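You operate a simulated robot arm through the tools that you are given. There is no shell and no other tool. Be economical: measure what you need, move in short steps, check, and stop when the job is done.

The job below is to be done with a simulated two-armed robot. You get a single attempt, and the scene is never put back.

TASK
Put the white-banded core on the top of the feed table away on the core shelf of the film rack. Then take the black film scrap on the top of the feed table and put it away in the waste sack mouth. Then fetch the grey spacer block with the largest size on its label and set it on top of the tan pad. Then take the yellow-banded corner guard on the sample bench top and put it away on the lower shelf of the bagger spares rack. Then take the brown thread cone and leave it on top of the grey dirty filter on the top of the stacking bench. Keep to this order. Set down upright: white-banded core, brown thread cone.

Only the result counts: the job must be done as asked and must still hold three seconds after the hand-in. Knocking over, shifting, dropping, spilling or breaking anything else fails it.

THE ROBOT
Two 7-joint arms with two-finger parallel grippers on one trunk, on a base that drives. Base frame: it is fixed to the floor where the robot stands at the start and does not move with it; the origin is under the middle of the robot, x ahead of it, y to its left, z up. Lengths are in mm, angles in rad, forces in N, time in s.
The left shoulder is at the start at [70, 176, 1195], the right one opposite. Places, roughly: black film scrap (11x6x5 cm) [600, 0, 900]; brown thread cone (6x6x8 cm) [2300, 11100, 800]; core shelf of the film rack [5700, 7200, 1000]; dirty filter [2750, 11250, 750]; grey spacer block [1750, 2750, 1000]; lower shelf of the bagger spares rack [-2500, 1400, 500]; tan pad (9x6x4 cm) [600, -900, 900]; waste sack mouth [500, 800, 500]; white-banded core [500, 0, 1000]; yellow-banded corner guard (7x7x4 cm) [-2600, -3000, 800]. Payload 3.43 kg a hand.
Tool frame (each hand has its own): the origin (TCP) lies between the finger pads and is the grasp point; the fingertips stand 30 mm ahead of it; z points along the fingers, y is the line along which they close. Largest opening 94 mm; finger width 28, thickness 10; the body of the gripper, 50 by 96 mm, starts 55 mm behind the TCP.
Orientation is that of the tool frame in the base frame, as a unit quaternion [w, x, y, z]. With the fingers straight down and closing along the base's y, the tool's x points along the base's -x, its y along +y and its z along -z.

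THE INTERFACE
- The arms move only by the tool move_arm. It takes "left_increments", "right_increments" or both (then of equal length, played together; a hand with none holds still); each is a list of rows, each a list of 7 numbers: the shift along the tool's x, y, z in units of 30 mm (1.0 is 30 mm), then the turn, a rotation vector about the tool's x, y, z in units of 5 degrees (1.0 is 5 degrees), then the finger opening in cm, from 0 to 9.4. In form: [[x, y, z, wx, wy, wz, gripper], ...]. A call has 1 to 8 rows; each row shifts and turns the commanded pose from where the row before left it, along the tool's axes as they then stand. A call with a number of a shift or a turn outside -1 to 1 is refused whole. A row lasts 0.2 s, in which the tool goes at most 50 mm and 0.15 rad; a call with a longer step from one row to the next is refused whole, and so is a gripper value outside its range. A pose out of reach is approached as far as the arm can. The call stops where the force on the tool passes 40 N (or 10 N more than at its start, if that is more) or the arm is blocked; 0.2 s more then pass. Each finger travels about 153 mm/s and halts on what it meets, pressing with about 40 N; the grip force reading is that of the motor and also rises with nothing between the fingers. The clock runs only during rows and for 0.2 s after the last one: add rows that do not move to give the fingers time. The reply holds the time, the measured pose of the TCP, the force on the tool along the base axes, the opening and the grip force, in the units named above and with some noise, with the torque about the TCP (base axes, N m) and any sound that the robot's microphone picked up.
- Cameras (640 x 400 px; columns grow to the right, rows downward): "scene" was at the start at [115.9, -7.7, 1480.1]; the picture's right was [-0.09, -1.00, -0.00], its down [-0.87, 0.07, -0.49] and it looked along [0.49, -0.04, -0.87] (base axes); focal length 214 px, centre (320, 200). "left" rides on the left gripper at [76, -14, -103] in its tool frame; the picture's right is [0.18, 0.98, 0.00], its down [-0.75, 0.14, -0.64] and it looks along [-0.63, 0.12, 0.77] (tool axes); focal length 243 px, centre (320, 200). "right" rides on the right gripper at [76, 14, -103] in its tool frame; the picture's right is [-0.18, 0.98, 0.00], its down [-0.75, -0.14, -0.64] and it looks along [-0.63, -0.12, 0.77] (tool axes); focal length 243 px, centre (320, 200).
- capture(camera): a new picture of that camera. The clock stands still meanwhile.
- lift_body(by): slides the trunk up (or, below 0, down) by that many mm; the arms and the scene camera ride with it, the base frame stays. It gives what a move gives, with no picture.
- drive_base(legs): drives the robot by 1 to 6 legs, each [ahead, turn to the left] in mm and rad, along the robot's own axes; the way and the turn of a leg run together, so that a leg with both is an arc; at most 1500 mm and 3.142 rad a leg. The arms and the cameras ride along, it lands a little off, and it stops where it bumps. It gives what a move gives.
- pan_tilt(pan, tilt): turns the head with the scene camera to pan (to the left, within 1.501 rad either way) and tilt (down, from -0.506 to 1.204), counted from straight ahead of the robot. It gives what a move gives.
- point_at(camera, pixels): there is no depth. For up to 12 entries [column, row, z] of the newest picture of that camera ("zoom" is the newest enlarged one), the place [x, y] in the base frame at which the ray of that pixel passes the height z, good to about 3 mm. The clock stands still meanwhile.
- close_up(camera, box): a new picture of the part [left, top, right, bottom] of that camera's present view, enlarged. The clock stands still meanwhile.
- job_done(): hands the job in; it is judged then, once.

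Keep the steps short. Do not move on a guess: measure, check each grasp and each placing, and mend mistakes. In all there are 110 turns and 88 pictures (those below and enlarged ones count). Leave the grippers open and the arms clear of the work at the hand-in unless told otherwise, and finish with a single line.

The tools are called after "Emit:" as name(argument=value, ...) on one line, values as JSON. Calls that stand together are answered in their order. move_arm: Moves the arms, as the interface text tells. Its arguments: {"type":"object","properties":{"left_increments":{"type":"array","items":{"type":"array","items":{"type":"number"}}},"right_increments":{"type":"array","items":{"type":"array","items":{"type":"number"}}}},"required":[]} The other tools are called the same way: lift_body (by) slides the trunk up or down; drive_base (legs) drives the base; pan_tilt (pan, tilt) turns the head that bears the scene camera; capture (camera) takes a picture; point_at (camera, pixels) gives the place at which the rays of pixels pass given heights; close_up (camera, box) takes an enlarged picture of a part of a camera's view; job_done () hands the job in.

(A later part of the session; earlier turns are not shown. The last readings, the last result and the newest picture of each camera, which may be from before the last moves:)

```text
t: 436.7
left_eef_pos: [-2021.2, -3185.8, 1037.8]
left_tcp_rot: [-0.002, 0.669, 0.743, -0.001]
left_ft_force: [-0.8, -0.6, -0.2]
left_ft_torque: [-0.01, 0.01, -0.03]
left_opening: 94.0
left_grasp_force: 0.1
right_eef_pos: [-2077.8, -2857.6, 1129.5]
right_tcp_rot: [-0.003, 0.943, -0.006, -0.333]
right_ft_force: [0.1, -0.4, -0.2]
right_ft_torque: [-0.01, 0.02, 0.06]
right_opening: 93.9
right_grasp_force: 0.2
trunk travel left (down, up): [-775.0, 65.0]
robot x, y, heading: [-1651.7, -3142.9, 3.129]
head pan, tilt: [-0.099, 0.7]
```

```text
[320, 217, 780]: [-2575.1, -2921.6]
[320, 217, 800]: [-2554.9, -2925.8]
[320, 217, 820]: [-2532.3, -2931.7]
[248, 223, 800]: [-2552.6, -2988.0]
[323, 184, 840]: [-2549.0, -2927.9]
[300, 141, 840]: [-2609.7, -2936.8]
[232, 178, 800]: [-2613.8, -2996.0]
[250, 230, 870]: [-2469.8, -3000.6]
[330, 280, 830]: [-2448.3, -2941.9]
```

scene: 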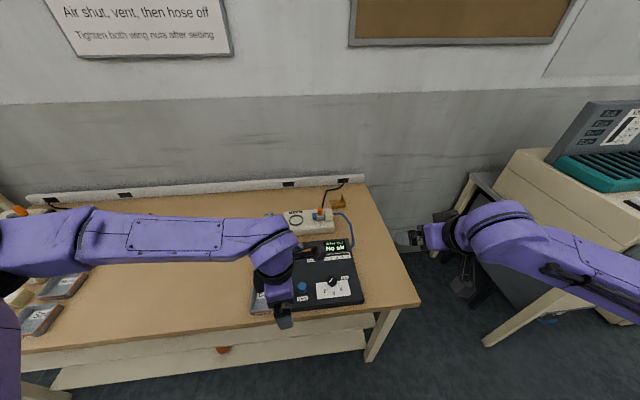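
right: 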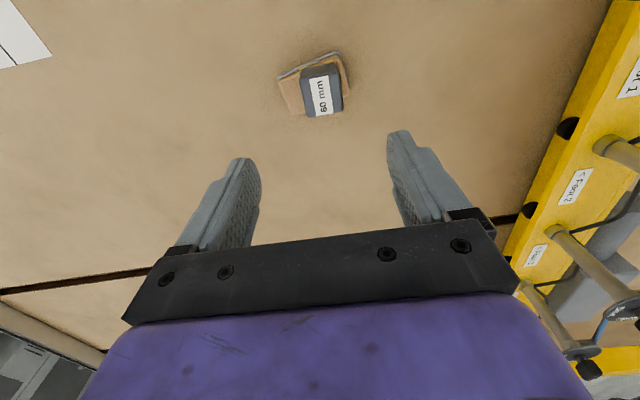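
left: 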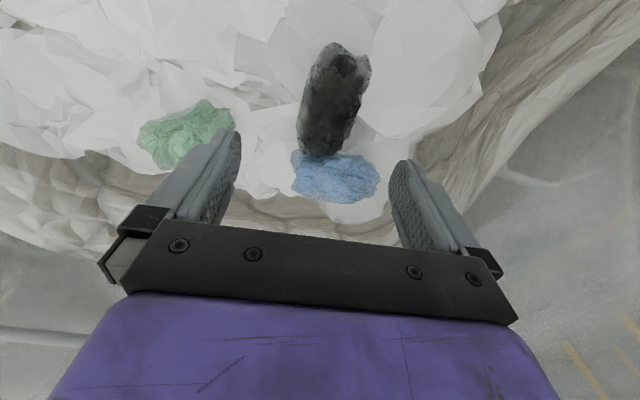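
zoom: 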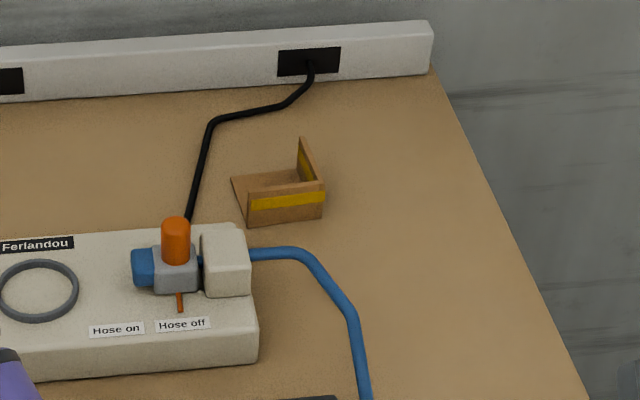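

Bench top z=800 confirmed. Guard: x −2615…−2553, y −2990…−2926; right wall near y≈−2933. I raise the left hand, roll 135 mm closer and lower the trunk 180 mm for reach, then go to the pre-grasp pose.

Emit:
move_arm(left_increments=[[0, 0, -1, 0, 0, 0, 9.4], [0, 0, -1, 0, 0, 0, 9.4], [0, 0, -1, 0, 0, 0, 9.4], [0, 0, -1, 0, 0, 0, 9.4], [0, 0, -1, 0, 0, 0, 9.4], [0, 0, -1, 0, 0, 0, 9.4], [0, 0, -1, 0, 0, 0, 9.4]])

Emit:
drive_base(legs=[[135, 0]])

Emit:
lift_body(by=-180)

```text
t: 438.3
left_eef_pos: [-2018.8, -3187.1, 1247.4]
left_tcp_rot: [-0.002, 0.669, 0.743, -0.001]
left_ft_force: [-0.8, 0.4, 0.0]
left_ft_torque: [-0.01, -0.02, 0.01]
left_opening: 93.8
left_grasp_force: 0.0
right_eef_pos: [-2077.8, -2858.6, 1130.5]
right_tcp_rot: [-0.002, 0.942, -0.005, -0.334]
right_ft_force: [-0.8, -0.2, -0.8]
right_ft_torque: [-0.03, 0.01, -0.02]
right_opening: 93.9
right_grasp_force: 0.2
trunk travel left (down, up): [-775.0, 65.0]
robot x, y, heading: [-1651.4, -3141.9, 3.133]
head pan, tilt: [-0.099, 0.7]
```

```text
t: 439.6
left_eef_pos: [-2153.8, -3186.7, 1248.1]
left_tcp_rot: [-0.003, 0.669, 0.743, -0.001]
left_ft_force: [0.7, 0.3, -0.5]
left_ft_torque: [0.02, 0.04, 0.0]
left_opening: 94.0
left_grasp_force: 0.0
right_eef_pos: [-2210.5, -2856.2, 1130.6]
right_tcp_rot: [-0.002, 0.942, -0.004, -0.335]
right_ft_force: [0.4, -0.4, 0.6]
right_ft_torque: [-0.01, -0.03, 0.03]
right_opening: 93.9
right_grasp_force: 0.0
trunk travel left (down, up): [-775.0, 65.0]
robot x, y, heading: [-1786.9, -3141.4, 3.135]
head pan, tilt: [-0.099, 0.7]
```

```text
t: 441.6
left_eef_pos: [-2155.2, -3185.8, 1067.1]
left_tcp_rot: [-0.002, 0.669, 0.743, 0.0]
left_ft_force: [-1.1, -0.1, 0.6]
left_ft_torque: [-0.02, 0.03, 0.0]
left_opening: 94.1
left_grasp_force: 0.1
right_eef_pos: [-2213.1, -2856.7, 950.2]
right_tcp_rot: [-0.002, 0.942, -0.004, -0.335]
right_ft_force: [-0.3, -0.5, -0.4]
right_ft_torque: [0.01, -0.04, -0.05]
right_opening: 93.8
right_grasp_force: 0.0
trunk travel left (down, up): [-595.0, 245.0]
robot x, y, heading: [-1784.4, -3137.4, 3.137]
head pan, tilt: [-0.099, 0.7]
```

Emit:
move_arm(right_increments=[[-0.904, 0.317, 0.935, 0, 0, 0, 6], [-0.904, 0.317, 0.935, 0, 0, 0, 6], [-0.904, 0.317, 0.935, 0, 0, 0, 6], [-0.904, 0.317, 0.935, 0, 0, 0, 6], [-0.904, 0.317, 0.935, 0, 0, 0, 6], [-0.904, 0.317, 0.935, 0, 0, 0, 6], [-0.904, 0.317, 0.935, 0, 0, 0, 6], [-0.904, 0.317, 0.935, 0, 0, 0, 6]])

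Emit:
capture(camera="right")

```text
t: 443.4
left_eef_pos: [-2155.9, -3187.2, 1067.5]
left_tcp_rot: [-0.002, 0.669, 0.743, 0.0]
left_ft_force: [-0.6, 0.2, 0.3]
left_ft_torque: [0.0, -0.03, -0.02]
left_opening: 93.7
left_grasp_force: 0.1
right_eef_pos: [-2525.3, -2931.3, 910.8]
right_tcp_rot: [-0.003, 0.943, -0.005, -0.334]
right_ft_force: [-0.4, -0.3, -0.6]
right_ft_torque: [0.0, 0.0, -0.02]
right_opening: 60.1
right_grasp_force: 0.0
trunk travel left (down, up): [-595.0, 245.0]
robot x, y, heading: [-1791.8, -3139.6, 3.128]
head pan, tilt: [-0.099, 0.7]
```

```text
12 pictures are left
```

right: 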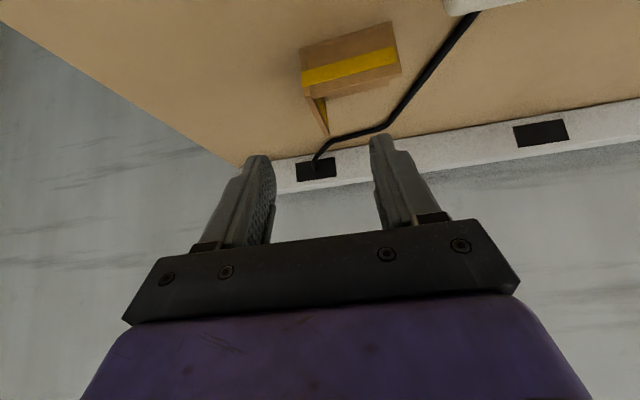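

Emit:
point_at(camera="right", pixels=[[304, 97, 840], [312, 99, 840], [328, 134, 840], [398, 74, 840], [300, 50, 800]])

```text
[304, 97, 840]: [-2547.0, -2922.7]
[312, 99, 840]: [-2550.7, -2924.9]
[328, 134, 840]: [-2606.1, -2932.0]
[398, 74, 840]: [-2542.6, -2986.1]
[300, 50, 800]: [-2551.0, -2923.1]
```

Wall mid-line y≈−2928; well aligned. Going in 87 mm along the fingers and closing.

Emit:
move_arm(right_increments=[[0, -0.03, 0.728, 0, 0, 0, 6], [0, -0.03, 0.728, 0, 0, 0, 6], [0, -0.03, 0.728, 0, 0, 0, 6], [0, 0, 0.728, 0, 0, 0, 6]])

Emit:
move_arm(right_increments=[[0, 0, 0, 0, 0, 0, 4], [0, 0, 0, 0, 0, 0, 2], [0, 0, 0, 0, 0, 0, 0], [0, 0, 0, 0, 0, 0, 0], [0, 0, 0, 0, 0, 0, 0]])

Emit:
capture(camera="right")

```text
t: 444.4
left_eef_pos: [-2155.4, -3186.6, 1067.4]
left_tcp_rot: [-0.001, 0.669, 0.743, 0.0]
left_ft_force: [-0.2, 0.0, 1.0]
left_ft_torque: [-0.04, 0.01, 0.01]
left_opening: 93.9
left_grasp_force: 0.0
right_eef_pos: [-2579.4, -2925.5, 843.9]
right_tcp_rot: [-0.002, 0.943, -0.004, -0.334]
right_ft_force: [-0.7, 0.4, 0.1]
right_ft_torque: [-0.01, 0.03, 0.0]
right_opening: 60.0
right_grasp_force: 0.1
trunk travel left (down, up): [-595.0, 245.0]
robot x, y, heading: [-1784.7, -3138.2, 3.139]
head pan, tilt: [-0.099, 0.7]
```

```text
t: 445.6
left_eef_pos: [-2155.5, -3186.9, 1067.3]
left_tcp_rot: [-0.002, 0.67, 0.743, -0.001]
left_ft_force: [-0.3, -0.5, 0.8]
left_ft_torque: [-0.01, -0.02, -0.01]
left_opening: 94.0
left_grasp_force: 0.1
right_eef_pos: [-2578.9, -2927.3, 845.8]
right_tcp_rot: [-0.002, 0.942, -0.005, -0.335]
right_ft_force: [-0.1, -0.4, 0.0]
right_ft_torque: [-0.03, 0.02, -0.04]
right_opening: 7.6
right_grasp_force: 39.6
trunk travel left (down, up): [-595.0, 245.0]
robot x, y, heading: [-1788.4, -3139.7, 3.134]
head pan, tilt: [-0.099, 0.7]
```

```text
11 pictures are left
```

right: 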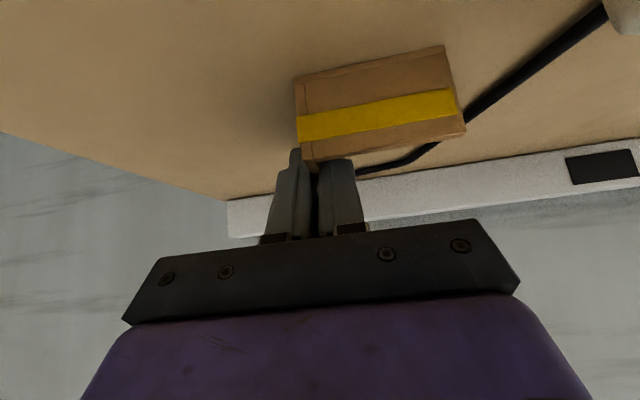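

Wall pinched (7.6 mm, 40 N). Lifting 80 mm, drawing back, raising the trunk.

Emit:
move_arm(right_increments=[[-0.3, 0, -0.35, 0, 0, 0, 0], [-0.6, 0, -0.74, 0, 0, 0, 0], [-0.78, 0, -0.98, 0, 0, 0, 0], [0.86, 0, -0.7, 0, 0, 0, 0], [0.86, 0, -0.7, 0, 0, 0, 0], [0.86, 0, -0.7, 0, 0, 0, 0], [0.86, 0, -0.7, 0, 0, 0, 0], [0.86, 0, -0.7, 0, 0, 0, 0]])

Emit:
lift_body(by=180)

Emit:
drive_base(legs=[[-500, 0]])

```text
t: 447.4
left_eef_pos: [-2154.7, -3186.7, 1067.6]
left_tcp_rot: [-0.002, 0.669, 0.743, -0.001]
left_ft_force: [0.7, 0.4, 0.2]
left_ft_torque: [-0.01, -0.01, -0.02]
left_opening: 94.1
left_grasp_force: 0.1
right_eef_pos: [-2410.2, -2928.6, 926.4]
right_tcp_rot: [-0.002, 0.942, -0.005, -0.335]
right_ft_force: [0.1, 0.3, -0.2]
right_ft_torque: [0.03, 0.01, -0.01]
right_opening: 7.5
right_grasp_force: 40.3
trunk travel left (down, up): [-595.0, 245.0]
robot x, y, heading: [-1789.7, -3140.2, 3.135]
head pan, tilt: [-0.099, 0.7]
```

```text
t: 449.4
left_eef_pos: [-2156.8, -3186.5, 1247.4]
left_tcp_rot: [-0.002, 0.669, 0.743, 0.0]
left_ft_force: [-0.1, 0.5, -0.9]
left_ft_torque: [0.0, 0.0, 0.01]
left_opening: 93.8
left_grasp_force: 0.1
right_eef_pos: [-2411.8, -2929.0, 1104.7]
right_tcp_rot: [-0.002, 0.942, -0.004, -0.334]
right_ft_force: [1.1, 0.1, -0.4]
right_ft_torque: [-0.01, 0.03, -0.02]
right_opening: 7.4
right_grasp_force: 40.1
trunk travel left (down, up): [-775.0, 65.0]
robot x, y, heading: [-1786.9, -3141.0, 3.137]
head pan, tilt: [-0.099, 0.7]
```

```text
t: 452.4
left_eef_pos: [-1659.1, -3190.2, 1247.8]
left_tcp_rot: [-0.001, 0.669, 0.743, 0.0]
left_ft_force: [-0.3, -0.4, 0.3]
left_ft_torque: [-0.03, -0.03, 0.0]
left_opening: 93.7
left_grasp_force: 0.0
right_eef_pos: [-1916.8, -2931.7, 1104.3]
right_tcp_rot: [-0.003, 0.943, -0.005, -0.334]
right_ft_force: [0.1, 0.4, 0.1]
right_ft_torque: [-0.01, 0.02, 0.02]
right_opening: 7.4
right_grasp_force: 40.5
trunk travel left (down, up): [-775.0, 65.0]
robot x, y, heading: [-1291.6, -3145.4, 3.132]
head pan, tilt: [-0.099, 0.7]
```

Driving north to the bagger spares rack and facing it.

Emit:
drive_base(legs=[[0, -1.561], [1500, 0], [1500, 0], [1450, 0], [0, 1.571]])

Emit:
pan_tilt(pan=0, tilt=0.55)

Emit:
capture(camera="scene")

```text
t: 481.2
left_eef_pos: [-1647.3, 1260.0, 1247.4]
left_tcp_rot: [-0.001, 0.671, 0.741, 0.0]
left_ft_force: [-0.4, -0.6, -0.6]
left_ft_torque: [0.0, 0.01, 0.0]
left_opening: 93.9
left_grasp_force: 0.1
right_eef_pos: [-1902.2, 1521.7, 1105.0]
right_tcp_rot: [-0.004, 0.942, -0.009, -0.335]
right_ft_force: [0.0, 0.4, -0.2]
right_ft_torque: [0.02, 0.0, -0.01]
right_opening: 7.3
right_grasp_force: 39.8
trunk travel left (down, up): [-775.0, 65.0]
robot x, y, heading: [-1276.2, 1305.2, 3.131]
head pan, tilt: [-0.099, 0.7]
```

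```text
t: 481.9
left_eef_pos: [-1646.6, 1260.2, 1247.7]
left_tcp_rot: [-0.002, 0.671, 0.742, -0.001]
left_ft_force: [0.4, 0.7, -0.6]
left_ft_torque: [-0.02, 0.01, 0.0]
left_opening: 93.7
left_grasp_force: 0.1
right_eef_pos: [-1901.7, 1520.6, 1105.1]
right_tcp_rot: [-0.003, 0.942, -0.008, -0.335]
right_ft_force: [-0.2, 0.1, 0.0]
right_ft_torque: [0.0, 0.01, 0.0]
right_opening: 7.3
right_grasp_force: 40.6
trunk travel left (down, up): [-775.0, 65.0]
robot x, y, heading: [-1280.1, 1306.9, 3.126]
head pan, tilt: [0.0, 0.55]
```

```text
10 pictures are left
```

scene: 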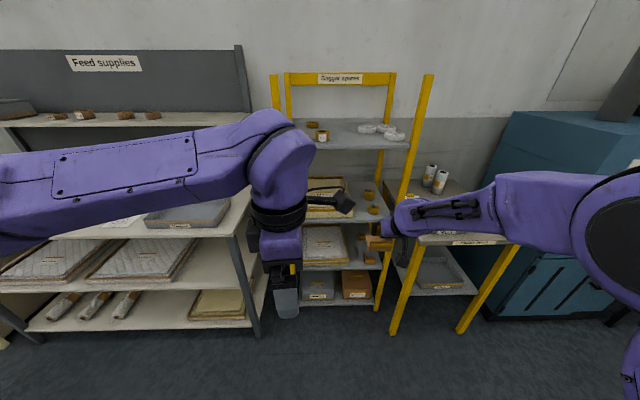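

The yellow rack is labelled "Bagger spares". Reading its shelf labels.

Emit:
close_up(camera="scene", box=[260, 165, 440, 315])

Emit:
point_at(camera="scene", pixels=[[393, 332, 0], [378, 308, 0], [345, 304, 200], [345, 268, 400], [345, 268, 500], [345, 219, 700], [345, 219, 800], [345, 304, 100], [360, 150, 1100]])

```text
2.67 times, centred on (350, 240) of scene
```

zoom: 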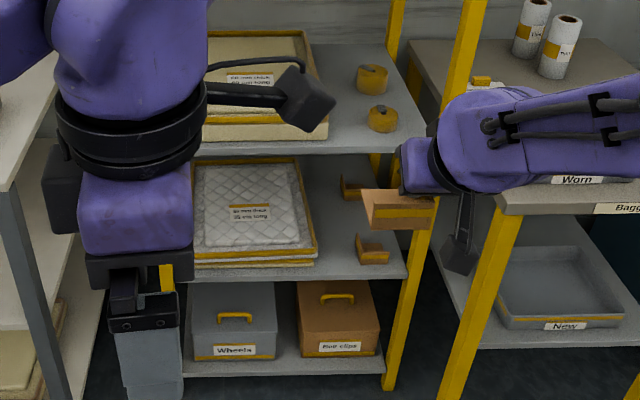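

```text
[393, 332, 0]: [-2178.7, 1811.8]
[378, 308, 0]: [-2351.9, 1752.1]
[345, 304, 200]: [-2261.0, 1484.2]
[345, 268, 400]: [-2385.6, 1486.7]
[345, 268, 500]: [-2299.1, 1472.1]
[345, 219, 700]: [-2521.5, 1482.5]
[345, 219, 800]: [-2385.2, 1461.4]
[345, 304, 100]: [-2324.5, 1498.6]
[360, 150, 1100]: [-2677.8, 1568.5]
```

The third shelf (zoom row ~260) carries other corner guards and is the lower shelf at z≈485. Mapping the free space on its right part.

Emit:
point_at(camera="zoom", pixels=[[355, 265, 485], [390, 263, 485], [355, 240, 485], [340, 199, 485], [372, 197, 485], [318, 265, 485], [404, 277, 485], [312, 200, 485], [385, 180, 485], [360, 218, 485], [345, 278, 485], [300, 150, 830]])

```text
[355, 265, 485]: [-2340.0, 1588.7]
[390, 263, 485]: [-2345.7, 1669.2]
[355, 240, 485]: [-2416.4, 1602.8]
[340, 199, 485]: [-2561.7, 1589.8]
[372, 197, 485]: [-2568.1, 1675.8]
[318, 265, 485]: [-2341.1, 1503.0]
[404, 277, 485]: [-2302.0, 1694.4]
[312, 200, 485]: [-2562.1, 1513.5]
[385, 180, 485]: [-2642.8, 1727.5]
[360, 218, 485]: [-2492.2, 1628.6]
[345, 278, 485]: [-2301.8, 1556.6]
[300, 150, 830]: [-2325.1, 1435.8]
```

Free spot: x −2410…−2560, y 1510…1590+, behind the front guard. I pull the left hand in, lower the trunk 510 mm and roll 300 mm closer.

Emit:
move_arm(left_increments=[[0, 0.9, 0, 0, 0, 0, 9.4], [0, 0.9, 0, 0, 0, 0, 9.4], [0, 0.9, 0, 0, 0, 0, 9.4], [0, 0.9, 0, 0, 0, 0, 9.4], [0, 0.9, 0, 0, 0, 0, 9.4]], right_increments=[[0, -0.4, 0, 0, 0, 0, 0], [0, -0.4, 0, 0, 0, 0, 0], [0, -0.4, 0, 0, 0, 0, 0], [0, -0.4, 0, 0, 0, 0, 0], [0, -0.4, 0, 0, 0, 0, 0]])

Emit:
lift_body(by=-510)

Emit:
drive_base(legs=[[300, 0]])

Emit:
capture(camera="scene")

```text
t: 483.1
left_eef_pos: [-1511.4, 1276.0, 1247.9]
left_tcp_rot: [-0.002, 0.671, 0.741, 0.0]
left_ft_force: [0.3, 0.5, 0.0]
left_ft_torque: [0.0, 0.02, 0.01]
left_opening: 94.1
left_grasp_force: 0.2
right_eef_pos: [-1899.4, 1582.2, 1104.8]
right_tcp_rot: [-0.004, 0.942, -0.008, -0.335]
right_ft_force: [-0.6, -0.5, -0.4]
right_ft_torque: [0.01, -0.03, 0.01]
right_opening: 7.3
right_grasp_force: 40.4
trunk travel left (down, up): [-775.0, 65.0]
robot x, y, heading: [-1277.4, 1300.2, 3.125]
head pan, tilt: [0.0, 0.55]
```

```text
refused: -510 is not a number from -400 to 400
```

```text
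t: 485.1
left_eef_pos: [-1808.7, 1278.6, 1247.9]
left_tcp_rot: [-0.001, 0.673, 0.739, -0.001]
left_ft_force: [0.4, -0.3, 0.0]
left_ft_torque: [-0.03, 0.03, 0.01]
left_opening: 94.2
left_grasp_force: 0.0
right_eef_pos: [-2197.5, 1587.4, 1105.8]
right_tcp_rot: [-0.004, 0.942, -0.009, -0.335]
right_ft_force: [0.5, 1.2, 0.2]
right_ft_torque: [0.06, -0.03, -0.02]
right_opening: 7.3
right_grasp_force: 40.1
trunk travel left (down, up): [-775.0, 65.0]
robot x, y, heading: [-1576.7, 1308.9, 3.123]
head pan, tilt: [0.0, 0.55]
```

```text
8 pictures are left
```

scene: 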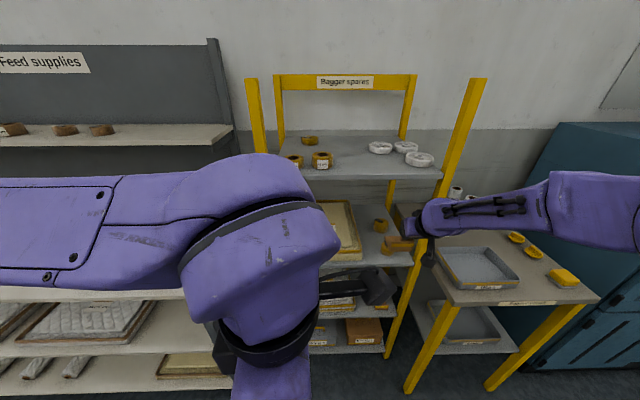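

Lift is limited to 400 per call. Lowering in two steps, then rolling in another 250 mm at that raised height.

Emit:
lift_body(by=-400)

Emit:
lift_body(by=-115)

Emit:
move_arm(right_increments=[[0, 0.2, 0, 0, 0, 0, 0], [0, 0.15, 0, 0, 0, 0, 0]])

Emit:
capture(camera="right")

```text
t: 489.0
left_eef_pos: [-1811.7, 1279.5, 847.3]
left_tcp_rot: [-0.002, 0.673, 0.74, -0.001]
left_ft_force: [-0.7, -0.1, -0.4]
left_ft_torque: [0.02, 0.02, -0.03]
left_opening: 93.7
left_grasp_force: 0.0
right_eef_pos: [-2199.3, 1588.5, 705.6]
right_tcp_rot: [-0.004, 0.942, -0.009, -0.334]
right_ft_force: [-0.3, -0.7, -0.3]
right_ft_torque: [0.01, 0.0, -0.03]
right_opening: 7.4
right_grasp_force: 40.3
trunk travel left (down, up): [-375.0, 465.0]
robot x, y, heading: [-1578.1, 1310.4, 3.127]
head pan, tilt: [0.0, 0.55]
```

```text
t: 490.4
left_eef_pos: [-1810.9, 1278.9, 731.2]
left_tcp_rot: [-0.002, 0.673, 0.74, -0.001]
left_ft_force: [-0.9, 0.8, -0.1]
left_ft_torque: [-0.01, 0.0, -0.05]
left_opening: 94.2
left_grasp_force: 0.1
right_eef_pos: [-2197.4, 1587.4, 590.3]
right_tcp_rot: [-0.005, 0.942, -0.01, -0.335]
right_ft_force: [-0.3, -0.6, -0.4]
right_ft_torque: [-0.01, -0.02, 0.03]
right_opening: 7.4
right_grasp_force: 39.7
trunk travel left (down, up): [-260.0, 580.0]
robot x, y, heading: [-1577.4, 1310.3, 3.123]
head pan, tilt: [0.0, 0.55]
```

```text
t: 491.0
left_eef_pos: [-1811.5, 1278.4, 731.9]
left_tcp_rot: [-0.002, 0.673, 0.74, -0.001]
left_ft_force: [0.9, -0.6, 0.2]
left_ft_torque: [0.02, 0.02, -0.01]
left_opening: 93.9
left_grasp_force: 0.1
right_eef_pos: [-2198.7, 1576.9, 590.0]
right_tcp_rot: [-0.004, 0.942, -0.01, -0.334]
right_ft_force: [-0.5, -1.0, -1.2]
right_ft_torque: [0.01, 0.01, 0.01]
right_opening: 7.3
right_grasp_force: 40.3
trunk travel left (down, up): [-260.0, 580.0]
robot x, y, heading: [-1580.1, 1308.8, 3.12]
head pan, tilt: [0.0, 0.55]
```

```text
7 pictures are left
```

right: 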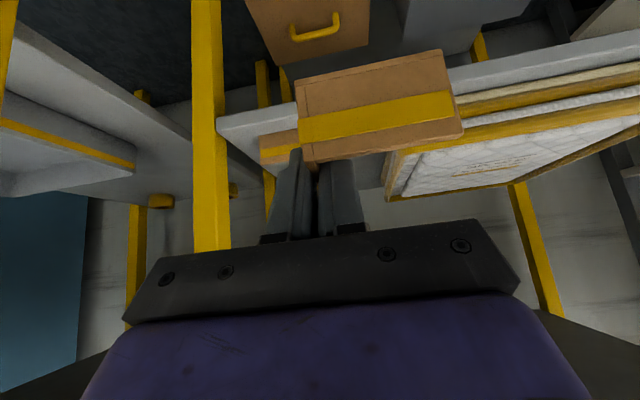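

Checking shelf height, neighbour guard and panel positions from the hand view.

Emit:
point_at(camera="right", pixels=[[235, 128, 470], [235, 128, 490], [235, 128, 510], [262, 162, 525], [262, 140, 490], [390, 198, 530], [390, 198, 545], [460, 92, 490], [290, 155, 525], [560, 65, 490]])

```text
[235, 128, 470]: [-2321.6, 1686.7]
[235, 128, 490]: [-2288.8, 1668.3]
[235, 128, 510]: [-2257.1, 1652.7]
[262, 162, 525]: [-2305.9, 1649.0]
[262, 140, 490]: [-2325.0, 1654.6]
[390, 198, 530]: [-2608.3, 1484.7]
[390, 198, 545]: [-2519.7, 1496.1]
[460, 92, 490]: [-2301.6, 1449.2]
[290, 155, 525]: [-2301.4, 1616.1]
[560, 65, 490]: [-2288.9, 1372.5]
```

Shelf z≈483, neighbours as expected. Rolling in 250 mm.

Emit:
drive_base(legs=[[250, 0]])

```text
t: 492.9
left_eef_pos: [-2061.5, 1283.0, 732.6]
left_tcp_rot: [-0.002, 0.672, 0.74, -0.001]
left_ft_force: [-0.4, 0.5, 0.3]
left_ft_torque: [-0.02, 0.0, 0.02]
left_opening: 93.9
left_grasp_force: 0.1
right_eef_pos: [-2449.5, 1579.5, 589.9]
right_tcp_rot: [-0.004, 0.942, -0.009, -0.335]
right_ft_force: [-0.2, -0.1, 0.1]
right_ft_torque: [0.03, 0.01, 0.05]
right_opening: 7.3
right_grasp_force: 39.9
trunk travel left (down, up): [-260.0, 580.0]
robot x, y, heading: [-1828.1, 1308.2, 3.123]
head pan, tilt: [0.0, 0.55]
```

In place at (−2449,1580). Shifting +8 in y and lowering 52 mm.

Emit:
move_arm(right_increments=[[0, -0.27, 0, 0, 0, 0, 0], [0.272, 0, 0.337, 0, 0, 0, 0], [0.272, 0, 0.337, 0, 0, 0, 0], [0.272, 0, 0.337, 0, 0, 0, 0], [0.231, 0, 0.285, 0, 0, 0, 0]])

Emit:
move_arm(right_increments=[[0.063, 0, 0.078, 0, 0, 0, 0], [0.042, 0, 0.052, 0, 0, 0, 0]])

Emit:
capture(camera="right")

```text
t: 494.1
left_eef_pos: [-2061.6, 1283.3, 731.5]
left_tcp_rot: [-0.002, 0.672, 0.74, -0.001]
left_ft_force: [0.2, 0.4, -0.5]
left_ft_torque: [-0.01, -0.02, 0.0]
left_opening: 94.1
left_grasp_force: 0.1
right_eef_pos: [-2448.0, 1589.1, 540.7]
right_tcp_rot: [-0.004, 0.942, -0.008, -0.335]
right_ft_force: [-0.6, -0.1, -0.7]
right_ft_torque: [-0.03, 0.01, 0.01]
right_opening: 7.3
right_grasp_force: 40.3
trunk travel left (down, up): [-260.0, 580.0]
robot x, y, heading: [-1825.9, 1312.5, 3.131]
head pan, tilt: [0.0, 0.55]
```

```text
t: 494.7
left_eef_pos: [-2061.3, 1284.5, 732.4]
left_tcp_rot: [-0.002, 0.672, 0.741, -0.001]
left_ft_force: [-0.3, 0.4, 0.7]
left_ft_torque: [-0.02, 0.0, -0.02]
left_opening: 93.7
left_grasp_force: 0.0
right_eef_pos: [-2447.0, 1588.9, 536.0]
right_tcp_rot: [-0.004, 0.942, -0.01, -0.334]
right_ft_force: [-0.6, -0.3, -0.5]
right_ft_torque: [-0.02, -0.01, 0.02]
right_opening: 7.4
right_grasp_force: 39.8
trunk travel left (down, up): [-260.0, 580.0]
robot x, y, heading: [-1829.7, 1312.0, 3.124]
head pan, tilt: [0.0, 0.55]
```

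```text
6 pictures are left
```

right: 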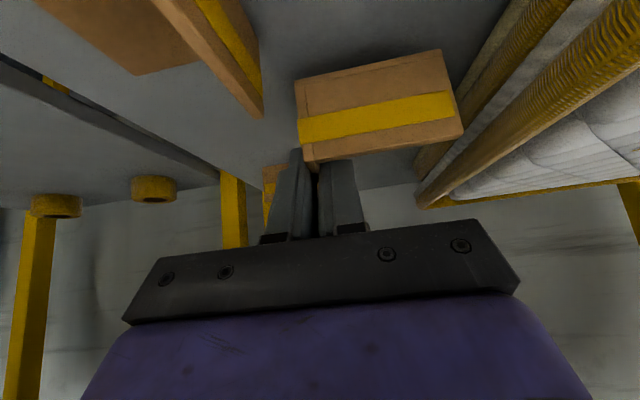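

Clear of the panel (right), the front guard (upper left) and the rear one. Lowering in 2 mm steps by force.

Emit:
move_arm(right_increments=[[0.042, 0, 0.052, 0, 0, 0, 0], [0.042, 0, 0.052, 0, 0, 0, 0]])

Emit:
move_arm(right_increments=[[0.042, 0, 0.052, 0, 0, 0, 0]])

Emit:
move_arm(right_increments=[[0.042, 0, 0.052, 0, 0, 0, 0]])

```text
t: 495.3
left_eef_pos: [-2061.5, 1283.6, 731.4]
left_tcp_rot: [-0.003, 0.672, 0.74, 0.0]
left_ft_force: [0.1, 0.3, -0.4]
left_ft_torque: [-0.03, 0.02, 0.01]
left_opening: 93.9
left_grasp_force: 0.1
right_eef_pos: [-2447.7, 1589.1, 531.1]
right_tcp_rot: [-0.004, 0.942, -0.01, -0.334]
right_ft_force: [-0.4, -1.2, 0.1]
right_ft_torque: [-0.02, -0.02, -0.01]
right_opening: 7.4
right_grasp_force: 39.8
trunk travel left (down, up): [-260.0, 580.0]
robot x, y, heading: [-1826.6, 1314.6, 3.126]
head pan, tilt: [0.0, 0.55]
```

```text
t: 495.7
left_eef_pos: [-2060.4, 1283.2, 732.5]
left_tcp_rot: [-0.002, 0.672, 0.741, -0.001]
left_ft_force: [0.1, 0.0, 0.4]
left_ft_torque: [0.01, -0.01, 0.0]
left_opening: 94.0
left_grasp_force: 0.1
right_eef_pos: [-2448.1, 1588.7, 528.3]
right_tcp_rot: [-0.004, 0.942, -0.01, -0.334]
right_ft_force: [-0.1, -0.9, 0.2]
right_ft_torque: [-0.02, 0.08, 0.01]
right_opening: 7.5
right_grasp_force: 40.2
trunk travel left (down, up): [-260.0, 580.0]
robot x, y, heading: [-1824.3, 1316.1, 3.121]
head pan, tilt: [0.0, 0.55]
```

```text
t: 496.1
left_eef_pos: [-2060.1, 1282.9, 732.4]
left_tcp_rot: [-0.002, 0.673, 0.74, -0.001]
left_ft_force: [1.4, -0.2, -1.1]
left_ft_torque: [-0.01, 0.02, 0.02]
left_opening: 94.2
left_grasp_force: 0.1
right_eef_pos: [-2448.0, 1589.3, 527.0]
right_tcp_rot: [-0.004, 0.942, -0.009, -0.334]
right_ft_force: [0.2, -1.2, -0.7]
right_ft_torque: [0.04, 0.04, -0.04]
right_opening: 7.1
right_grasp_force: 40.3
trunk travel left (down, up): [-260.0, 580.0]
robot x, y, heading: [-1826.8, 1318.1, 3.126]
head pan, tilt: [0.0, 0.55]
```

Emit:
move_arm(right_increments=[[0.042, 0, 0.052, 0, 0, 0, 0]])

Emit:
move_arm(right_increments=[[0.042, 0, 0.052, 0, 0, 0, 0]])

Emit:
move_arm(right_increments=[[0.042, 0, 0.052, 0, 0, 0, 0]])

```text
t: 496.5
left_eef_pos: [-2060.9, 1283.8, 732.7]
left_tcp_rot: [-0.002, 0.672, 0.74, -0.001]
left_ft_force: [-0.7, -0.1, 0.6]
left_ft_torque: [0.03, -0.01, -0.01]
left_opening: 94.1
left_grasp_force: 0.1
right_eef_pos: [-2449.3, 1588.7, 524.9]
right_tcp_rot: [-0.004, 0.942, -0.009, -0.335]
right_ft_force: [-0.2, 1.1, 1.4]
right_ft_torque: [0.01, 0.02, 0.0]
right_opening: 7.5
right_grasp_force: 40.1
trunk travel left (down, up): [-260.0, 580.0]
robot x, y, heading: [-1827.4, 1313.2, 3.125]
head pan, tilt: [0.0, 0.55]
```

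```text
t: 496.9
left_eef_pos: [-2060.7, 1282.4, 732.4]
left_tcp_rot: [-0.002, 0.672, 0.741, -0.001]
left_ft_force: [-0.3, 1.0, 0.1]
left_ft_torque: [0.05, 0.0, -0.01]
left_opening: 93.8
left_grasp_force: 0.1
right_eef_pos: [-2448.2, 1588.3, 522.4]
right_tcp_rot: [-0.004, 0.942, -0.009, -0.335]
right_ft_force: [0.2, 0.2, -0.5]
right_ft_torque: [-0.02, 0.02, -0.03]
right_opening: 7.1
right_grasp_force: 40.0
trunk travel left (down, up): [-260.0, 580.0]
robot x, y, heading: [-1828.0, 1314.6, 3.126]
head pan, tilt: [0.0, 0.55]
```

```text
t: 497.3
left_eef_pos: [-2061.7, 1283.2, 732.1]
left_tcp_rot: [-0.002, 0.672, 0.74, 0.0]
left_ft_force: [0.1, -0.2, 0.3]
left_ft_torque: [0.02, -0.02, 0.02]
left_opening: 94.0
left_grasp_force: 0.0
right_eef_pos: [-2448.3, 1588.4, 521.9]
right_tcp_rot: [-0.004, 0.942, -0.01, -0.335]
right_ft_force: [0.3, 0.1, -0.1]
right_ft_torque: [-0.02, 0.01, -0.01]
right_opening: 7.4
right_grasp_force: 40.5
trunk travel left (down, up): [-260.0, 580.0]
robot x, y, heading: [-1824.9, 1312.2, 3.129]
head pan, tilt: [0.0, 0.55]
```

Emit:
move_arm(right_increments=[[0.042, 0, 0.052, 0, 0, 0, 0], [0.042, 0, 0.052, 0, 0, 0, 0]])

Emit:
move_arm(right_increments=[[0.042, 0, 0.052, 0, 0, 0, 0]])

Emit:
move_arm(right_increments=[[0.042, 0, 0.052, 0, 0, 0, 0]])

```text
t: 497.9
left_eef_pos: [-2061.3, 1283.6, 733.0]
left_tcp_rot: [-0.001, 0.672, 0.74, -0.001]
left_ft_force: [-0.2, -0.6, 0.1]
left_ft_torque: [0.02, 0.01, 0.0]
left_opening: 93.8
left_grasp_force: 0.2
right_eef_pos: [-2448.5, 1588.9, 516.3]
right_tcp_rot: [-0.005, 0.942, -0.009, -0.335]
right_ft_force: [-0.6, 0.2, 0.7]
right_ft_torque: [0.0, 0.03, -0.01]
right_opening: 7.3
right_grasp_force: 39.7
trunk travel left (down, up): [-260.0, 580.0]
robot x, y, heading: [-1829.5, 1317.1, 3.13]
head pan, tilt: [0.0, 0.55]
```

```text
t: 498.3
left_eef_pos: [-2059.8, 1283.1, 732.6]
left_tcp_rot: [-0.001, 0.673, 0.74, -0.001]
left_ft_force: [0.0, 0.3, 0.1]
left_ft_torque: [-0.01, -0.03, 0.0]
left_opening: 93.8
left_grasp_force: 0.1
right_eef_pos: [-2448.3, 1587.6, 515.0]
right_tcp_rot: [-0.004, 0.942, -0.01, -0.334]
right_ft_force: [0.5, 0.6, 0.6]
right_ft_torque: [0.0, -0.01, -0.02]
right_opening: 7.4
right_grasp_force: 39.8
trunk travel left (down, up): [-260.0, 580.0]
robot x, y, heading: [-1826.2, 1312.6, 3.127]
head pan, tilt: [0.0, 0.55]
```

```text
t: 498.7
left_eef_pos: [-2059.7, 1282.3, 732.2]
left_tcp_rot: [-0.003, 0.672, 0.74, 0.0]
left_ft_force: [0.3, -0.4, 0.2]
left_ft_torque: [-0.02, 0.01, 0.02]
left_opening: 93.9
left_grasp_force: 0.1
right_eef_pos: [-2450.0, 1588.8, 515.2]
right_tcp_rot: [-0.004, 0.942, -0.009, -0.336]
right_ft_force: [0.1, 0.4, 8.4]
right_ft_torque: [0.0, -0.15, 0.03]
right_opening: 7.4
right_grasp_force: 40.4
trunk travel left (down, up): [-260.0, 580.0]
robot x, y, heading: [-1825.4, 1315.8, 3.134]
head pan, tilt: [0.0, 0.55]
```

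Contact (8 N) at TCP 515. Opening, withdrawing along the fingers.

Emit:
move_arm(right_increments=[[0, 0, 0, 0, 0, 0, 2], [0, 0, 0, 0, 0, 0, 3.5], [0, 0, 0, 0, 0, 0, 4], [0, 0, 0, 0, 0, 0, 4], [0, 0, -0.5, 0, 0, 0, 4], [0, 0, -0.9, 0, 0, 0, 4], [0, 0, -0.9, 0, 0, 0, 4], [0, 0, -0.5, 0, 0, 0, 4]])

Emit:
capture(camera="right")

```text
t: 500.5
left_eef_pos: [-2061.2, 1282.9, 732.5]
left_tcp_rot: [-0.001, 0.672, 0.74, -0.001]
left_ft_force: [0.2, 0.7, 0.8]
left_ft_torque: [0.03, 0.0, 0.01]
left_opening: 94.2
left_grasp_force: 0.1
right_eef_pos: [-2395.2, 1587.2, 578.6]
right_tcp_rot: [-0.004, 0.942, -0.009, -0.335]
right_ft_force: [0.0, -0.4, -0.4]
right_ft_torque: [-0.02, -0.01, 0.0]
right_opening: 39.9
right_grasp_force: 0.1
trunk travel left (down, up): [-260.0, 580.0]
robot x, y, heading: [-1823.0, 1314.3, 3.126]
head pan, tilt: [0.0, 0.55]
```

```text
5 pictures are left
```

right: 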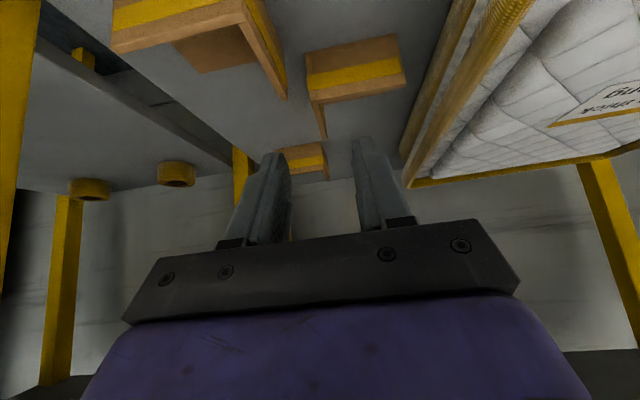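

The guard sits on the lower shelf, free of its neighbours. Backing out, raising the trunk, straightening the right hand, and setting off to the stacking bench.

Emit:
drive_base(legs=[[-550, 0]])

Emit:
lift_body(by=400)

Emit:
lift_body(by=115)

Emit:
move_arm(right_increments=[[0, 0, -0.6, 0, 0.975, 0, 9.4], [0, 0, -0.6, 0, 0.975, 0, 9.4], [0, 0, -0.6, 0, 0.975, 0, 9.4], [0, 0, -0.6, 0, 0.975, 0, 9.4], [0.5, 0, 0, 0, 0.975, 0, 9.4], [0.5, 0, 0, 0, 0.975, 0, 9.4], [0.5, 0, 0, 0, 0.975, 0, 9.4], [0.5, 0, 0, 0, 0.975, 0, 9.4]])

Emit:
drive_base(legs=[[0, -1.618], [1500, 0], [1500, 0], [1500, 0], [490, 0]])

```text
t: 503.7
left_eef_pos: [-1502.1, 1274.1, 731.5]
left_tcp_rot: [-0.001, 0.671, 0.741, -0.001]
left_ft_force: [0.5, 0.8, 0.0]
left_ft_torque: [0.02, -0.03, 0.02]
left_opening: 93.9
left_grasp_force: 0.1
right_eef_pos: [-1837.7, 1577.3, 576.9]
right_tcp_rot: [-0.003, 0.942, -0.008, -0.335]
right_ft_force: [-0.4, -0.5, 0.5]
right_ft_torque: [0.0, 0.03, -0.02]
right_opening: 40.0
right_grasp_force: 0.1
trunk travel left (down, up): [-260.0, 580.0]
robot x, y, heading: [-1269.8, 1303.9, 3.128]
head pan, tilt: [0.0, 0.55]
```

```text
t: 507.5
left_eef_pos: [-1503.5, 1274.6, 1131.0]
left_tcp_rot: [-0.002, 0.671, 0.741, -0.001]
left_ft_force: [0.3, -0.5, -0.5]
left_ft_torque: [0.0, 0.01, -0.02]
left_opening: 94.1
left_grasp_force: 0.1
right_eef_pos: [-1837.8, 1577.9, 978.5]
right_tcp_rot: [-0.003, 0.942, -0.008, -0.335]
right_ft_force: [0.5, -0.5, -0.4]
right_ft_torque: [0.04, 0.02, 0.03]
right_opening: 39.7
right_grasp_force: 0.0
trunk travel left (down, up): [-660.0, 180.0]
robot x, y, heading: [-1268.5, 1304.9, 3.127]
head pan, tilt: [0.0, 0.55]
```

```text
t: 508.9
left_eef_pos: [-1503.7, 1275.3, 1246.7]
left_tcp_rot: [-0.002, 0.671, 0.742, -0.001]
left_ft_force: [-0.6, 0.5, -0.5]
left_ft_torque: [-0.01, -0.01, 0.0]
left_opening: 94.1
left_grasp_force: 0.0
right_eef_pos: [-1838.1, 1577.8, 1093.0]
right_tcp_rot: [-0.004, 0.942, -0.008, -0.335]
right_ft_force: [0.9, -0.4, 0.7]
right_ft_torque: [0.0, 0.01, 0.02]
right_opening: 40.0
right_grasp_force: 0.1
trunk travel left (down, up): [-775.0, 65.0]
robot x, y, heading: [-1267.8, 1307.3, 3.126]
head pan, tilt: [0.0, 0.55]
```

```text
t: 510.8
left_eef_pos: [-1503.2, 1274.8, 1247.0]
left_tcp_rot: [-0.002, 0.671, 0.741, -0.001]
left_ft_force: [0.2, 0.1, 1.1]
left_ft_torque: [-0.03, 0.04, 0.0]
left_opening: 94.2
left_grasp_force: 0.1
right_eef_pos: [-1742.2, 1575.5, 1140.8]
right_tcp_rot: [-0.001, 1.0, -0.008, 0.0]
right_ft_force: [-0.7, 0.3, 0.0]
right_ft_torque: [-0.01, 0.06, -0.01]
right_opening: 94.0
right_grasp_force: 0.0
trunk travel left (down, up): [-775.0, 65.0]
robot x, y, heading: [-1265.0, 1305.0, 3.13]
head pan, tilt: [0.0, 0.55]
```

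```text
t: 538.8
left_eef_pos: [-961.2, 6538.9, 1247.4]
left_tcp_rot: [-0.002, 1.0, 0.023, 0.001]
left_ft_force: [0.4, -0.6, -0.9]
left_ft_torque: [0.02, -0.02, -0.01]
left_opening: 94.0
left_grasp_force: 0.1
right_eef_pos: [-646.7, 6763.9, 1141.5]
right_tcp_rot: [0.001, -0.682, 0.731, 0.001]
right_ft_force: [0.6, -0.3, -1.5]
right_ft_torque: [-0.03, -0.02, 0.0]
right_opening: 94.0
right_grasp_force: 0.1
trunk travel left (down, up): [-775.0, 65.0]
robot x, y, heading: [-940.1, 6300.7, 1.508]
head pan, tilt: [0.0, 0.55]
```

Emit:
drive_base(legs=[[0, -0.93], [1200, 0], [1176, 0], [0, 0.936], [1350, 0], [1250, 0]])

Emit:
pan_tilt(pan=0, tilt=0.6)

```text
t: 567.6
left_eef_pos: [1219.3, 10433.6, 1247.0]
left_tcp_rot: [-0.002, 1.0, 0.02, 0.001]
left_ft_force: [-0.7, -0.7, 0.7]
left_ft_torque: [-0.01, 0.0, 0.0]
left_opening: 94.2
left_grasp_force: 0.0
right_eef_pos: [1535.3, 10655.0, 1142.1]
right_tcp_rot: [0.001, -0.68, 0.733, 0.0]
right_ft_force: [-0.8, 0.3, -0.8]
right_ft_torque: [0.03, -0.04, -0.01]
right_opening: 93.8
right_grasp_force: 0.0
trunk travel left (down, up): [-775.0, 65.0]
robot x, y, heading: [1240.1, 10195.4, 1.504]
head pan, tilt: [0.0, 0.55]
```

```text
t: 568.2
left_eef_pos: [1220.6, 10434.1, 1247.8]
left_tcp_rot: [-0.003, 1.0, 0.02, 0.002]
left_ft_force: [-0.2, -0.6, 0.2]
left_ft_torque: [-0.01, 0.03, 0.01]
left_opening: 93.7
left_grasp_force: 0.2
right_eef_pos: [1535.4, 10656.9, 1141.7]
right_tcp_rot: [0.002, -0.68, 0.733, 0.0]
right_ft_force: [-0.2, -0.2, -0.9]
right_ft_torque: [0.02, 0.01, -0.02]
right_opening: 94.0
right_grasp_force: 0.0
trunk travel left (down, up): [-775.0, 65.0]
robot x, y, heading: [1239.1, 10196.6, 1.497]
head pan, tilt: [0.0, 0.6]
```

Emit:
drive_base(legs=[[0, -1.5], [1250, 0], [0, 1.571]])

Emit:
capture(camera="scene")

```text
t: 582.0
left_eef_pos: [2454.6, 10430.5, 1246.8]
left_tcp_rot: [-0.002, 0.998, 0.063, 0.001]
left_ft_force: [0.3, -0.4, 0.1]
left_ft_torque: [-0.02, -0.04, 0.01]
left_opening: 94.0
left_grasp_force: 0.1
right_eef_pos: [2749.4, 10679.6, 1141.9]
right_tcp_rot: [-0.001, 0.71, -0.704, 0.0]
right_ft_force: [-0.5, 0.1, 0.1]
right_ft_torque: [0.02, 0.0, 0.0]
right_opening: 94.0
right_grasp_force: 0.1
trunk travel left (down, up): [-775.0, 65.0]
robot x, y, heading: [2492.1, 10199.8, 1.584]
head pan, tilt: [0.0, 0.6]
```

```text
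4 pictures are left
```

scene: 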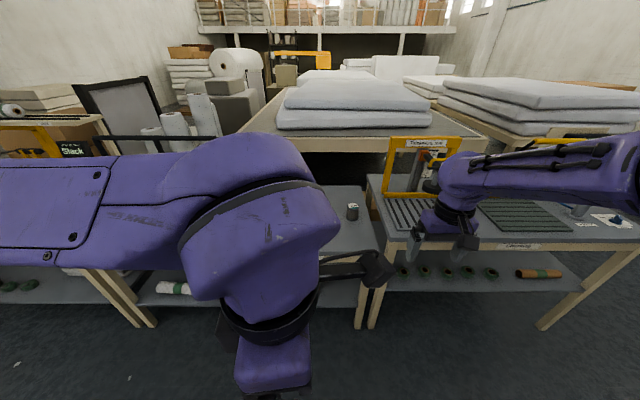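

The grey dirty filter is likely the small dark cylinder at (352,212); the cone is hidden behind the left arm. Measuring the filter, bench edges and the yellow frame.

Emit:
point_at(camera="scene", pixels=[[352, 219, 750], [352, 219, 780], [352, 205, 820], [386, 196, 760], [450, 196, 760], [376, 256, 750], [342, 256, 750], [367, 326, 0], [360, 318, 0], [480, 246, 760], [388, 138, 1000], [388, 138, 1100]])

```text
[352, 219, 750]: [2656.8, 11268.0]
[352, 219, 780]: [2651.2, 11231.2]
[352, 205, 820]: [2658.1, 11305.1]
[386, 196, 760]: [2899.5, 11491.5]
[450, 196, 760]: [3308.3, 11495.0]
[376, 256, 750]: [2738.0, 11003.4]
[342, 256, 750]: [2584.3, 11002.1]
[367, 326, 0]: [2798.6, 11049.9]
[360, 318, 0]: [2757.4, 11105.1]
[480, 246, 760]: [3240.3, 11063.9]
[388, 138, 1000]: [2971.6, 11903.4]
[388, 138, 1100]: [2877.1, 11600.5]
```

The frame stands further back (y≈11490), bench front edge is y≈11000. I move the left hand aside, roll 490 mm ahead and take one view over the bench.

Emit:
move_arm(left_increments=[[-1, 0, -0.3, 0, 0, 0, 9.4], [-1, 0, -0.3, 0, 0, 0, 9.4], [-1, 0, -0.3, 0, 0, 0, 9.4], [-1, 0, -0.3, 0, 0, 0, 9.4], [-1, 0, 0, 0, 0, 0, 9.4], [-1, 0, 0, 0, 0, 0, 9.4], [-1, 0, 0, 0, 0, 0, 9.4], [-1, 0, 0, 0, 0, 0, 9.4]])

Emit:
drive_base(legs=[[480, 0]])

Emit:
pan_tilt(pan=0, tilt=0.85)

Emit:
capture(camera="scene")

```text
t: 583.9
left_eef_pos: [2227.4, 10404.5, 1276.4]
left_tcp_rot: [-0.002, 0.998, 0.062, 0.003]
left_ft_force: [0.0, 0.8, -0.1]
left_ft_torque: [0.04, -0.03, -0.01]
left_opening: 94.0
left_grasp_force: 0.0
left hand out of reach, approached as far as the arm can: row 8
right_eef_pos: [2749.9, 10679.4, 1141.6]
right_tcp_rot: [-0.001, 0.711, -0.704, 0.001]
right_ft_force: [1.0, -0.3, 0.8]
right_ft_torque: [0.02, -0.01, -0.03]
right_opening: 93.9
right_grasp_force: 0.0
trunk travel left (down, up): [-775.0, 65.0]
robot x, y, heading: [2490.4, 10194.6, 1.583]
head pan, tilt: [0.0, 0.6]
```

```text
t: 586.7
left_eef_pos: [2218.1, 10883.0, 1276.5]
left_tcp_rot: [-0.002, 0.998, 0.065, 0.001]
left_ft_force: [-0.2, 0.6, 0.0]
left_ft_torque: [0.01, 0.0, 0.02]
left_opening: 94.0
left_grasp_force: 0.0
right_eef_pos: [2738.1, 11159.8, 1141.2]
right_tcp_rot: [-0.001, 0.713, -0.702, -0.001]
right_ft_force: [0.1, -0.1, 1.1]
right_ft_torque: [0.0, 0.01, 0.02]
right_opening: 93.8
right_grasp_force: 0.0
trunk travel left (down, up): [-775.0, 65.0]
robot x, y, heading: [2484.3, 10677.8, 1.588]
head pan, tilt: [0.0, 0.6]
```

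```text
t: 587.5
left_eef_pos: [2218.9, 10883.9, 1276.5]
left_tcp_rot: [-0.002, 0.998, 0.066, 0.001]
left_ft_force: [0.2, -0.9, 0.5]
left_ft_torque: [-0.01, 0.0, 0.0]
left_opening: 94.2
left_grasp_force: 0.1
right_eef_pos: [2737.2, 11162.1, 1141.4]
right_tcp_rot: [-0.001, 0.713, -0.701, -0.001]
right_ft_force: [1.1, -0.4, -0.5]
right_ft_torque: [-0.02, -0.02, -0.02]
right_opening: 93.9
right_grasp_force: 0.2
trunk travel left (down, up): [-775.0, 65.0]
robot x, y, heading: [2486.7, 10675.6, 1.585]
head pan, tilt: [0.0, 0.85]
```

```text
3 pictures are left
```

scene: 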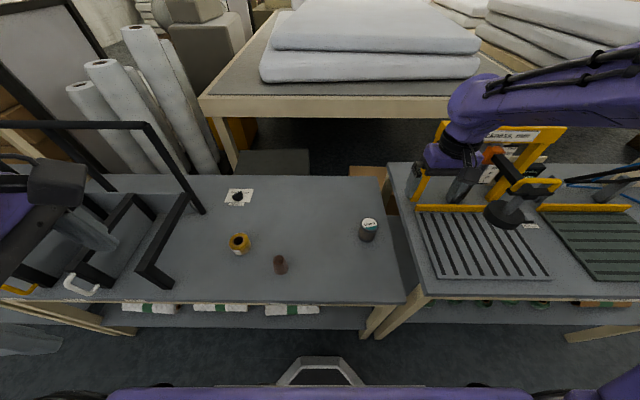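

Now visible: brown thread cone at (280,264), grey filter at (368,230). Measuring both at several heights.

Emit:
point_at(camera="scene", pixels=[[281, 270, 730], [281, 270, 750], [281, 270, 770], [279, 258, 810], [279, 258, 830], [279, 258, 850], [367, 238, 730], [367, 238, 750], [367, 238, 770], [369, 224, 800], [369, 224, 820], [369, 224, 840]])

Emit:
close_up(camera="scene", box=[260, 210, 388, 290])

```text
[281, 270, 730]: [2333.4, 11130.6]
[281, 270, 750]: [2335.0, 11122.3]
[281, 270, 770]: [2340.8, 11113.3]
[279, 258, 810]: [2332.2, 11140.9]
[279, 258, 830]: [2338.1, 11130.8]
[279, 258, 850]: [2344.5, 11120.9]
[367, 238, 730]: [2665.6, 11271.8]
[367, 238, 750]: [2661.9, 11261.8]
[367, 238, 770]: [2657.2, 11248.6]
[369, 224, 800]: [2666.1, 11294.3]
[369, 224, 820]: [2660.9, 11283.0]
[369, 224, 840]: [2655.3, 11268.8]
```

```text
5.00 times, centred on (324, 250) of scene
```

zoom: 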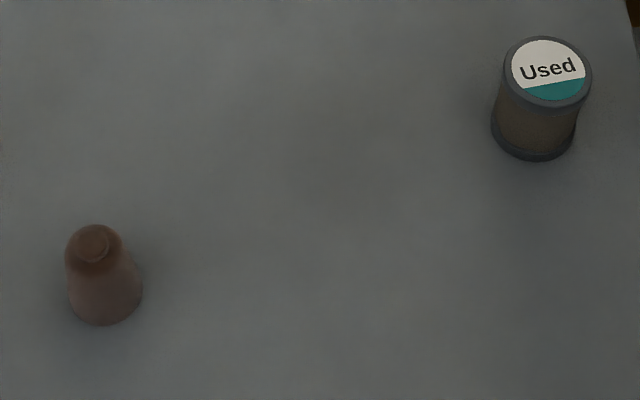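

Filter is labelled "Used"; cone is tapered with base ≈55–60 mm. Moving the right hand above the cone.

Emit:
point_at(camera="zoom", pixels=[[105, 289, 740], [105, 289, 760], [95, 243, 820], [95, 243, 840], [548, 70, 820], [548, 70, 840], [548, 70, 860], [534, 128, 740], [534, 128, 760], [505, 70, 830], [592, 72, 830]])

Emit:
move_arm(right_increments=[[0.095, 0.957, 0.45, 0, 0, 0, 9.4], [0.095, 0.957, 0.45, 0, 0, 0, 9.4], [0.095, 0.957, 0.45, 0, 0, 0, 9.4], [0.095, 0.957, 0.45, 0, 0, 0, 9.4], [0.095, 0.957, 0.45, 0, 0, 0, 9.4], [0.095, 0.957, 0.45, 0, 0, 0, 9.4], [0.095, 0.957, 0.45, 0, 0, 0, 9.4]])

Emit:
move_arm(right_increments=[[0.095, 0.957, 0.45, 0, 0, 0, 9.4], [0.095, 0.957, 0.45, 0, 0, 0, 9.4], [0.095, 0.957, 0.45, 0, 0, 0, 9.4], [0.095, 0.957, 0.45, 0, 0, 0, 9.4], [0.095, 0.957, 0.45, 0, 0, 0, 9.4], [0.095, 0.957, 0.45, 0, 0, 0, 9.4], [0.095, 0.957, 0.45, 0, 0, 0, 9.4]])

```text
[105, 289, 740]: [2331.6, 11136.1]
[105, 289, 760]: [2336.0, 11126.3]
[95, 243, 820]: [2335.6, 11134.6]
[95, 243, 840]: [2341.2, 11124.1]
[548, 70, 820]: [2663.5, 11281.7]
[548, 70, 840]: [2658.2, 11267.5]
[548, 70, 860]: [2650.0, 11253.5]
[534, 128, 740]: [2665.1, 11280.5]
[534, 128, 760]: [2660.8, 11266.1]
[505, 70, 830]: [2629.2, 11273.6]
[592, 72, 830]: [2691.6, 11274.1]
```

```text
t: 589.1
left_eef_pos: [2218.1, 10883.4, 1276.8]
left_tcp_rot: [-0.002, 0.998, 0.066, 0.002]
left_ft_force: [-1.2, 0.5, 0.1]
left_ft_torque: [0.02, 0.01, 0.01]
left_opening: 93.7
left_grasp_force: 0.1
right_eef_pos: [2536.7, 11139.8, 1045.7]
right_tcp_rot: [0.0, 0.713, -0.702, 0.001]
right_ft_force: [-0.6, -0.2, 0.6]
right_ft_torque: [0.02, -0.02, -0.01]
right_opening: 93.7
right_grasp_force: 0.1
trunk travel left (down, up): [-775.0, 65.0]
robot x, y, heading: [2485.5, 10676.4, 1.591]
head pan, tilt: [0.0, 0.85]
```

```text
t: 590.7
left_eef_pos: [2217.1, 10885.0, 1276.5]
left_tcp_rot: [-0.002, 0.998, 0.066, 0.003]
left_ft_force: [0.4, 0.2, 0.5]
left_ft_torque: [-0.02, -0.03, -0.03]
left_opening: 94.3
left_grasp_force: 0.0
right_eef_pos: [2339.9, 11122.5, 952.7]
right_tcp_rot: [0.002, 0.708, -0.706, -0.002]
right_ft_force: [0.0, -0.1, -0.2]
right_ft_torque: [0.01, -0.03, 0.0]
right_opening: 93.9
right_grasp_force: 0.1
trunk travel left (down, up): [-775.0, 65.0]
robot x, y, heading: [2484.4, 10678.9, 1.592]
head pan, tilt: [0.0, 0.85]
```

Above the cone. One right-hand picture to fix the bench height.

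Emit:
capture(camera="right")

```text
1 pictures are left
```

right: 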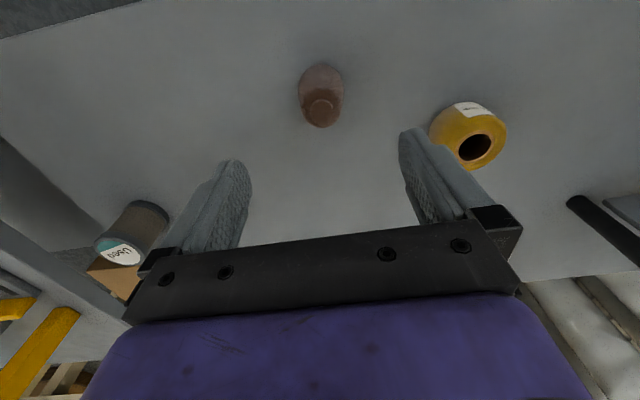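

Emit:
point_at(camera="right", pixels=[[320, 107, 810], [320, 107, 830], [320, 107, 850], [321, 84, 740], [321, 84, 760], [118, 252, 820], [118, 252, 840], [118, 252, 860], [432, 125, 780], [150, 205, 760], [321, 62, 745]])

```text
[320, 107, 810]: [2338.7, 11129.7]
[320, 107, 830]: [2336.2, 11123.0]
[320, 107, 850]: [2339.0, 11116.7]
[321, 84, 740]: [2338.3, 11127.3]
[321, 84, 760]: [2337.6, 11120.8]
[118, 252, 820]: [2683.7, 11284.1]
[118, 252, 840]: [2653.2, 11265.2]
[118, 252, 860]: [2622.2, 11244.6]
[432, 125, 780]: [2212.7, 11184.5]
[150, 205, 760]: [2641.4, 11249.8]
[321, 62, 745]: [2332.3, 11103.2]
```

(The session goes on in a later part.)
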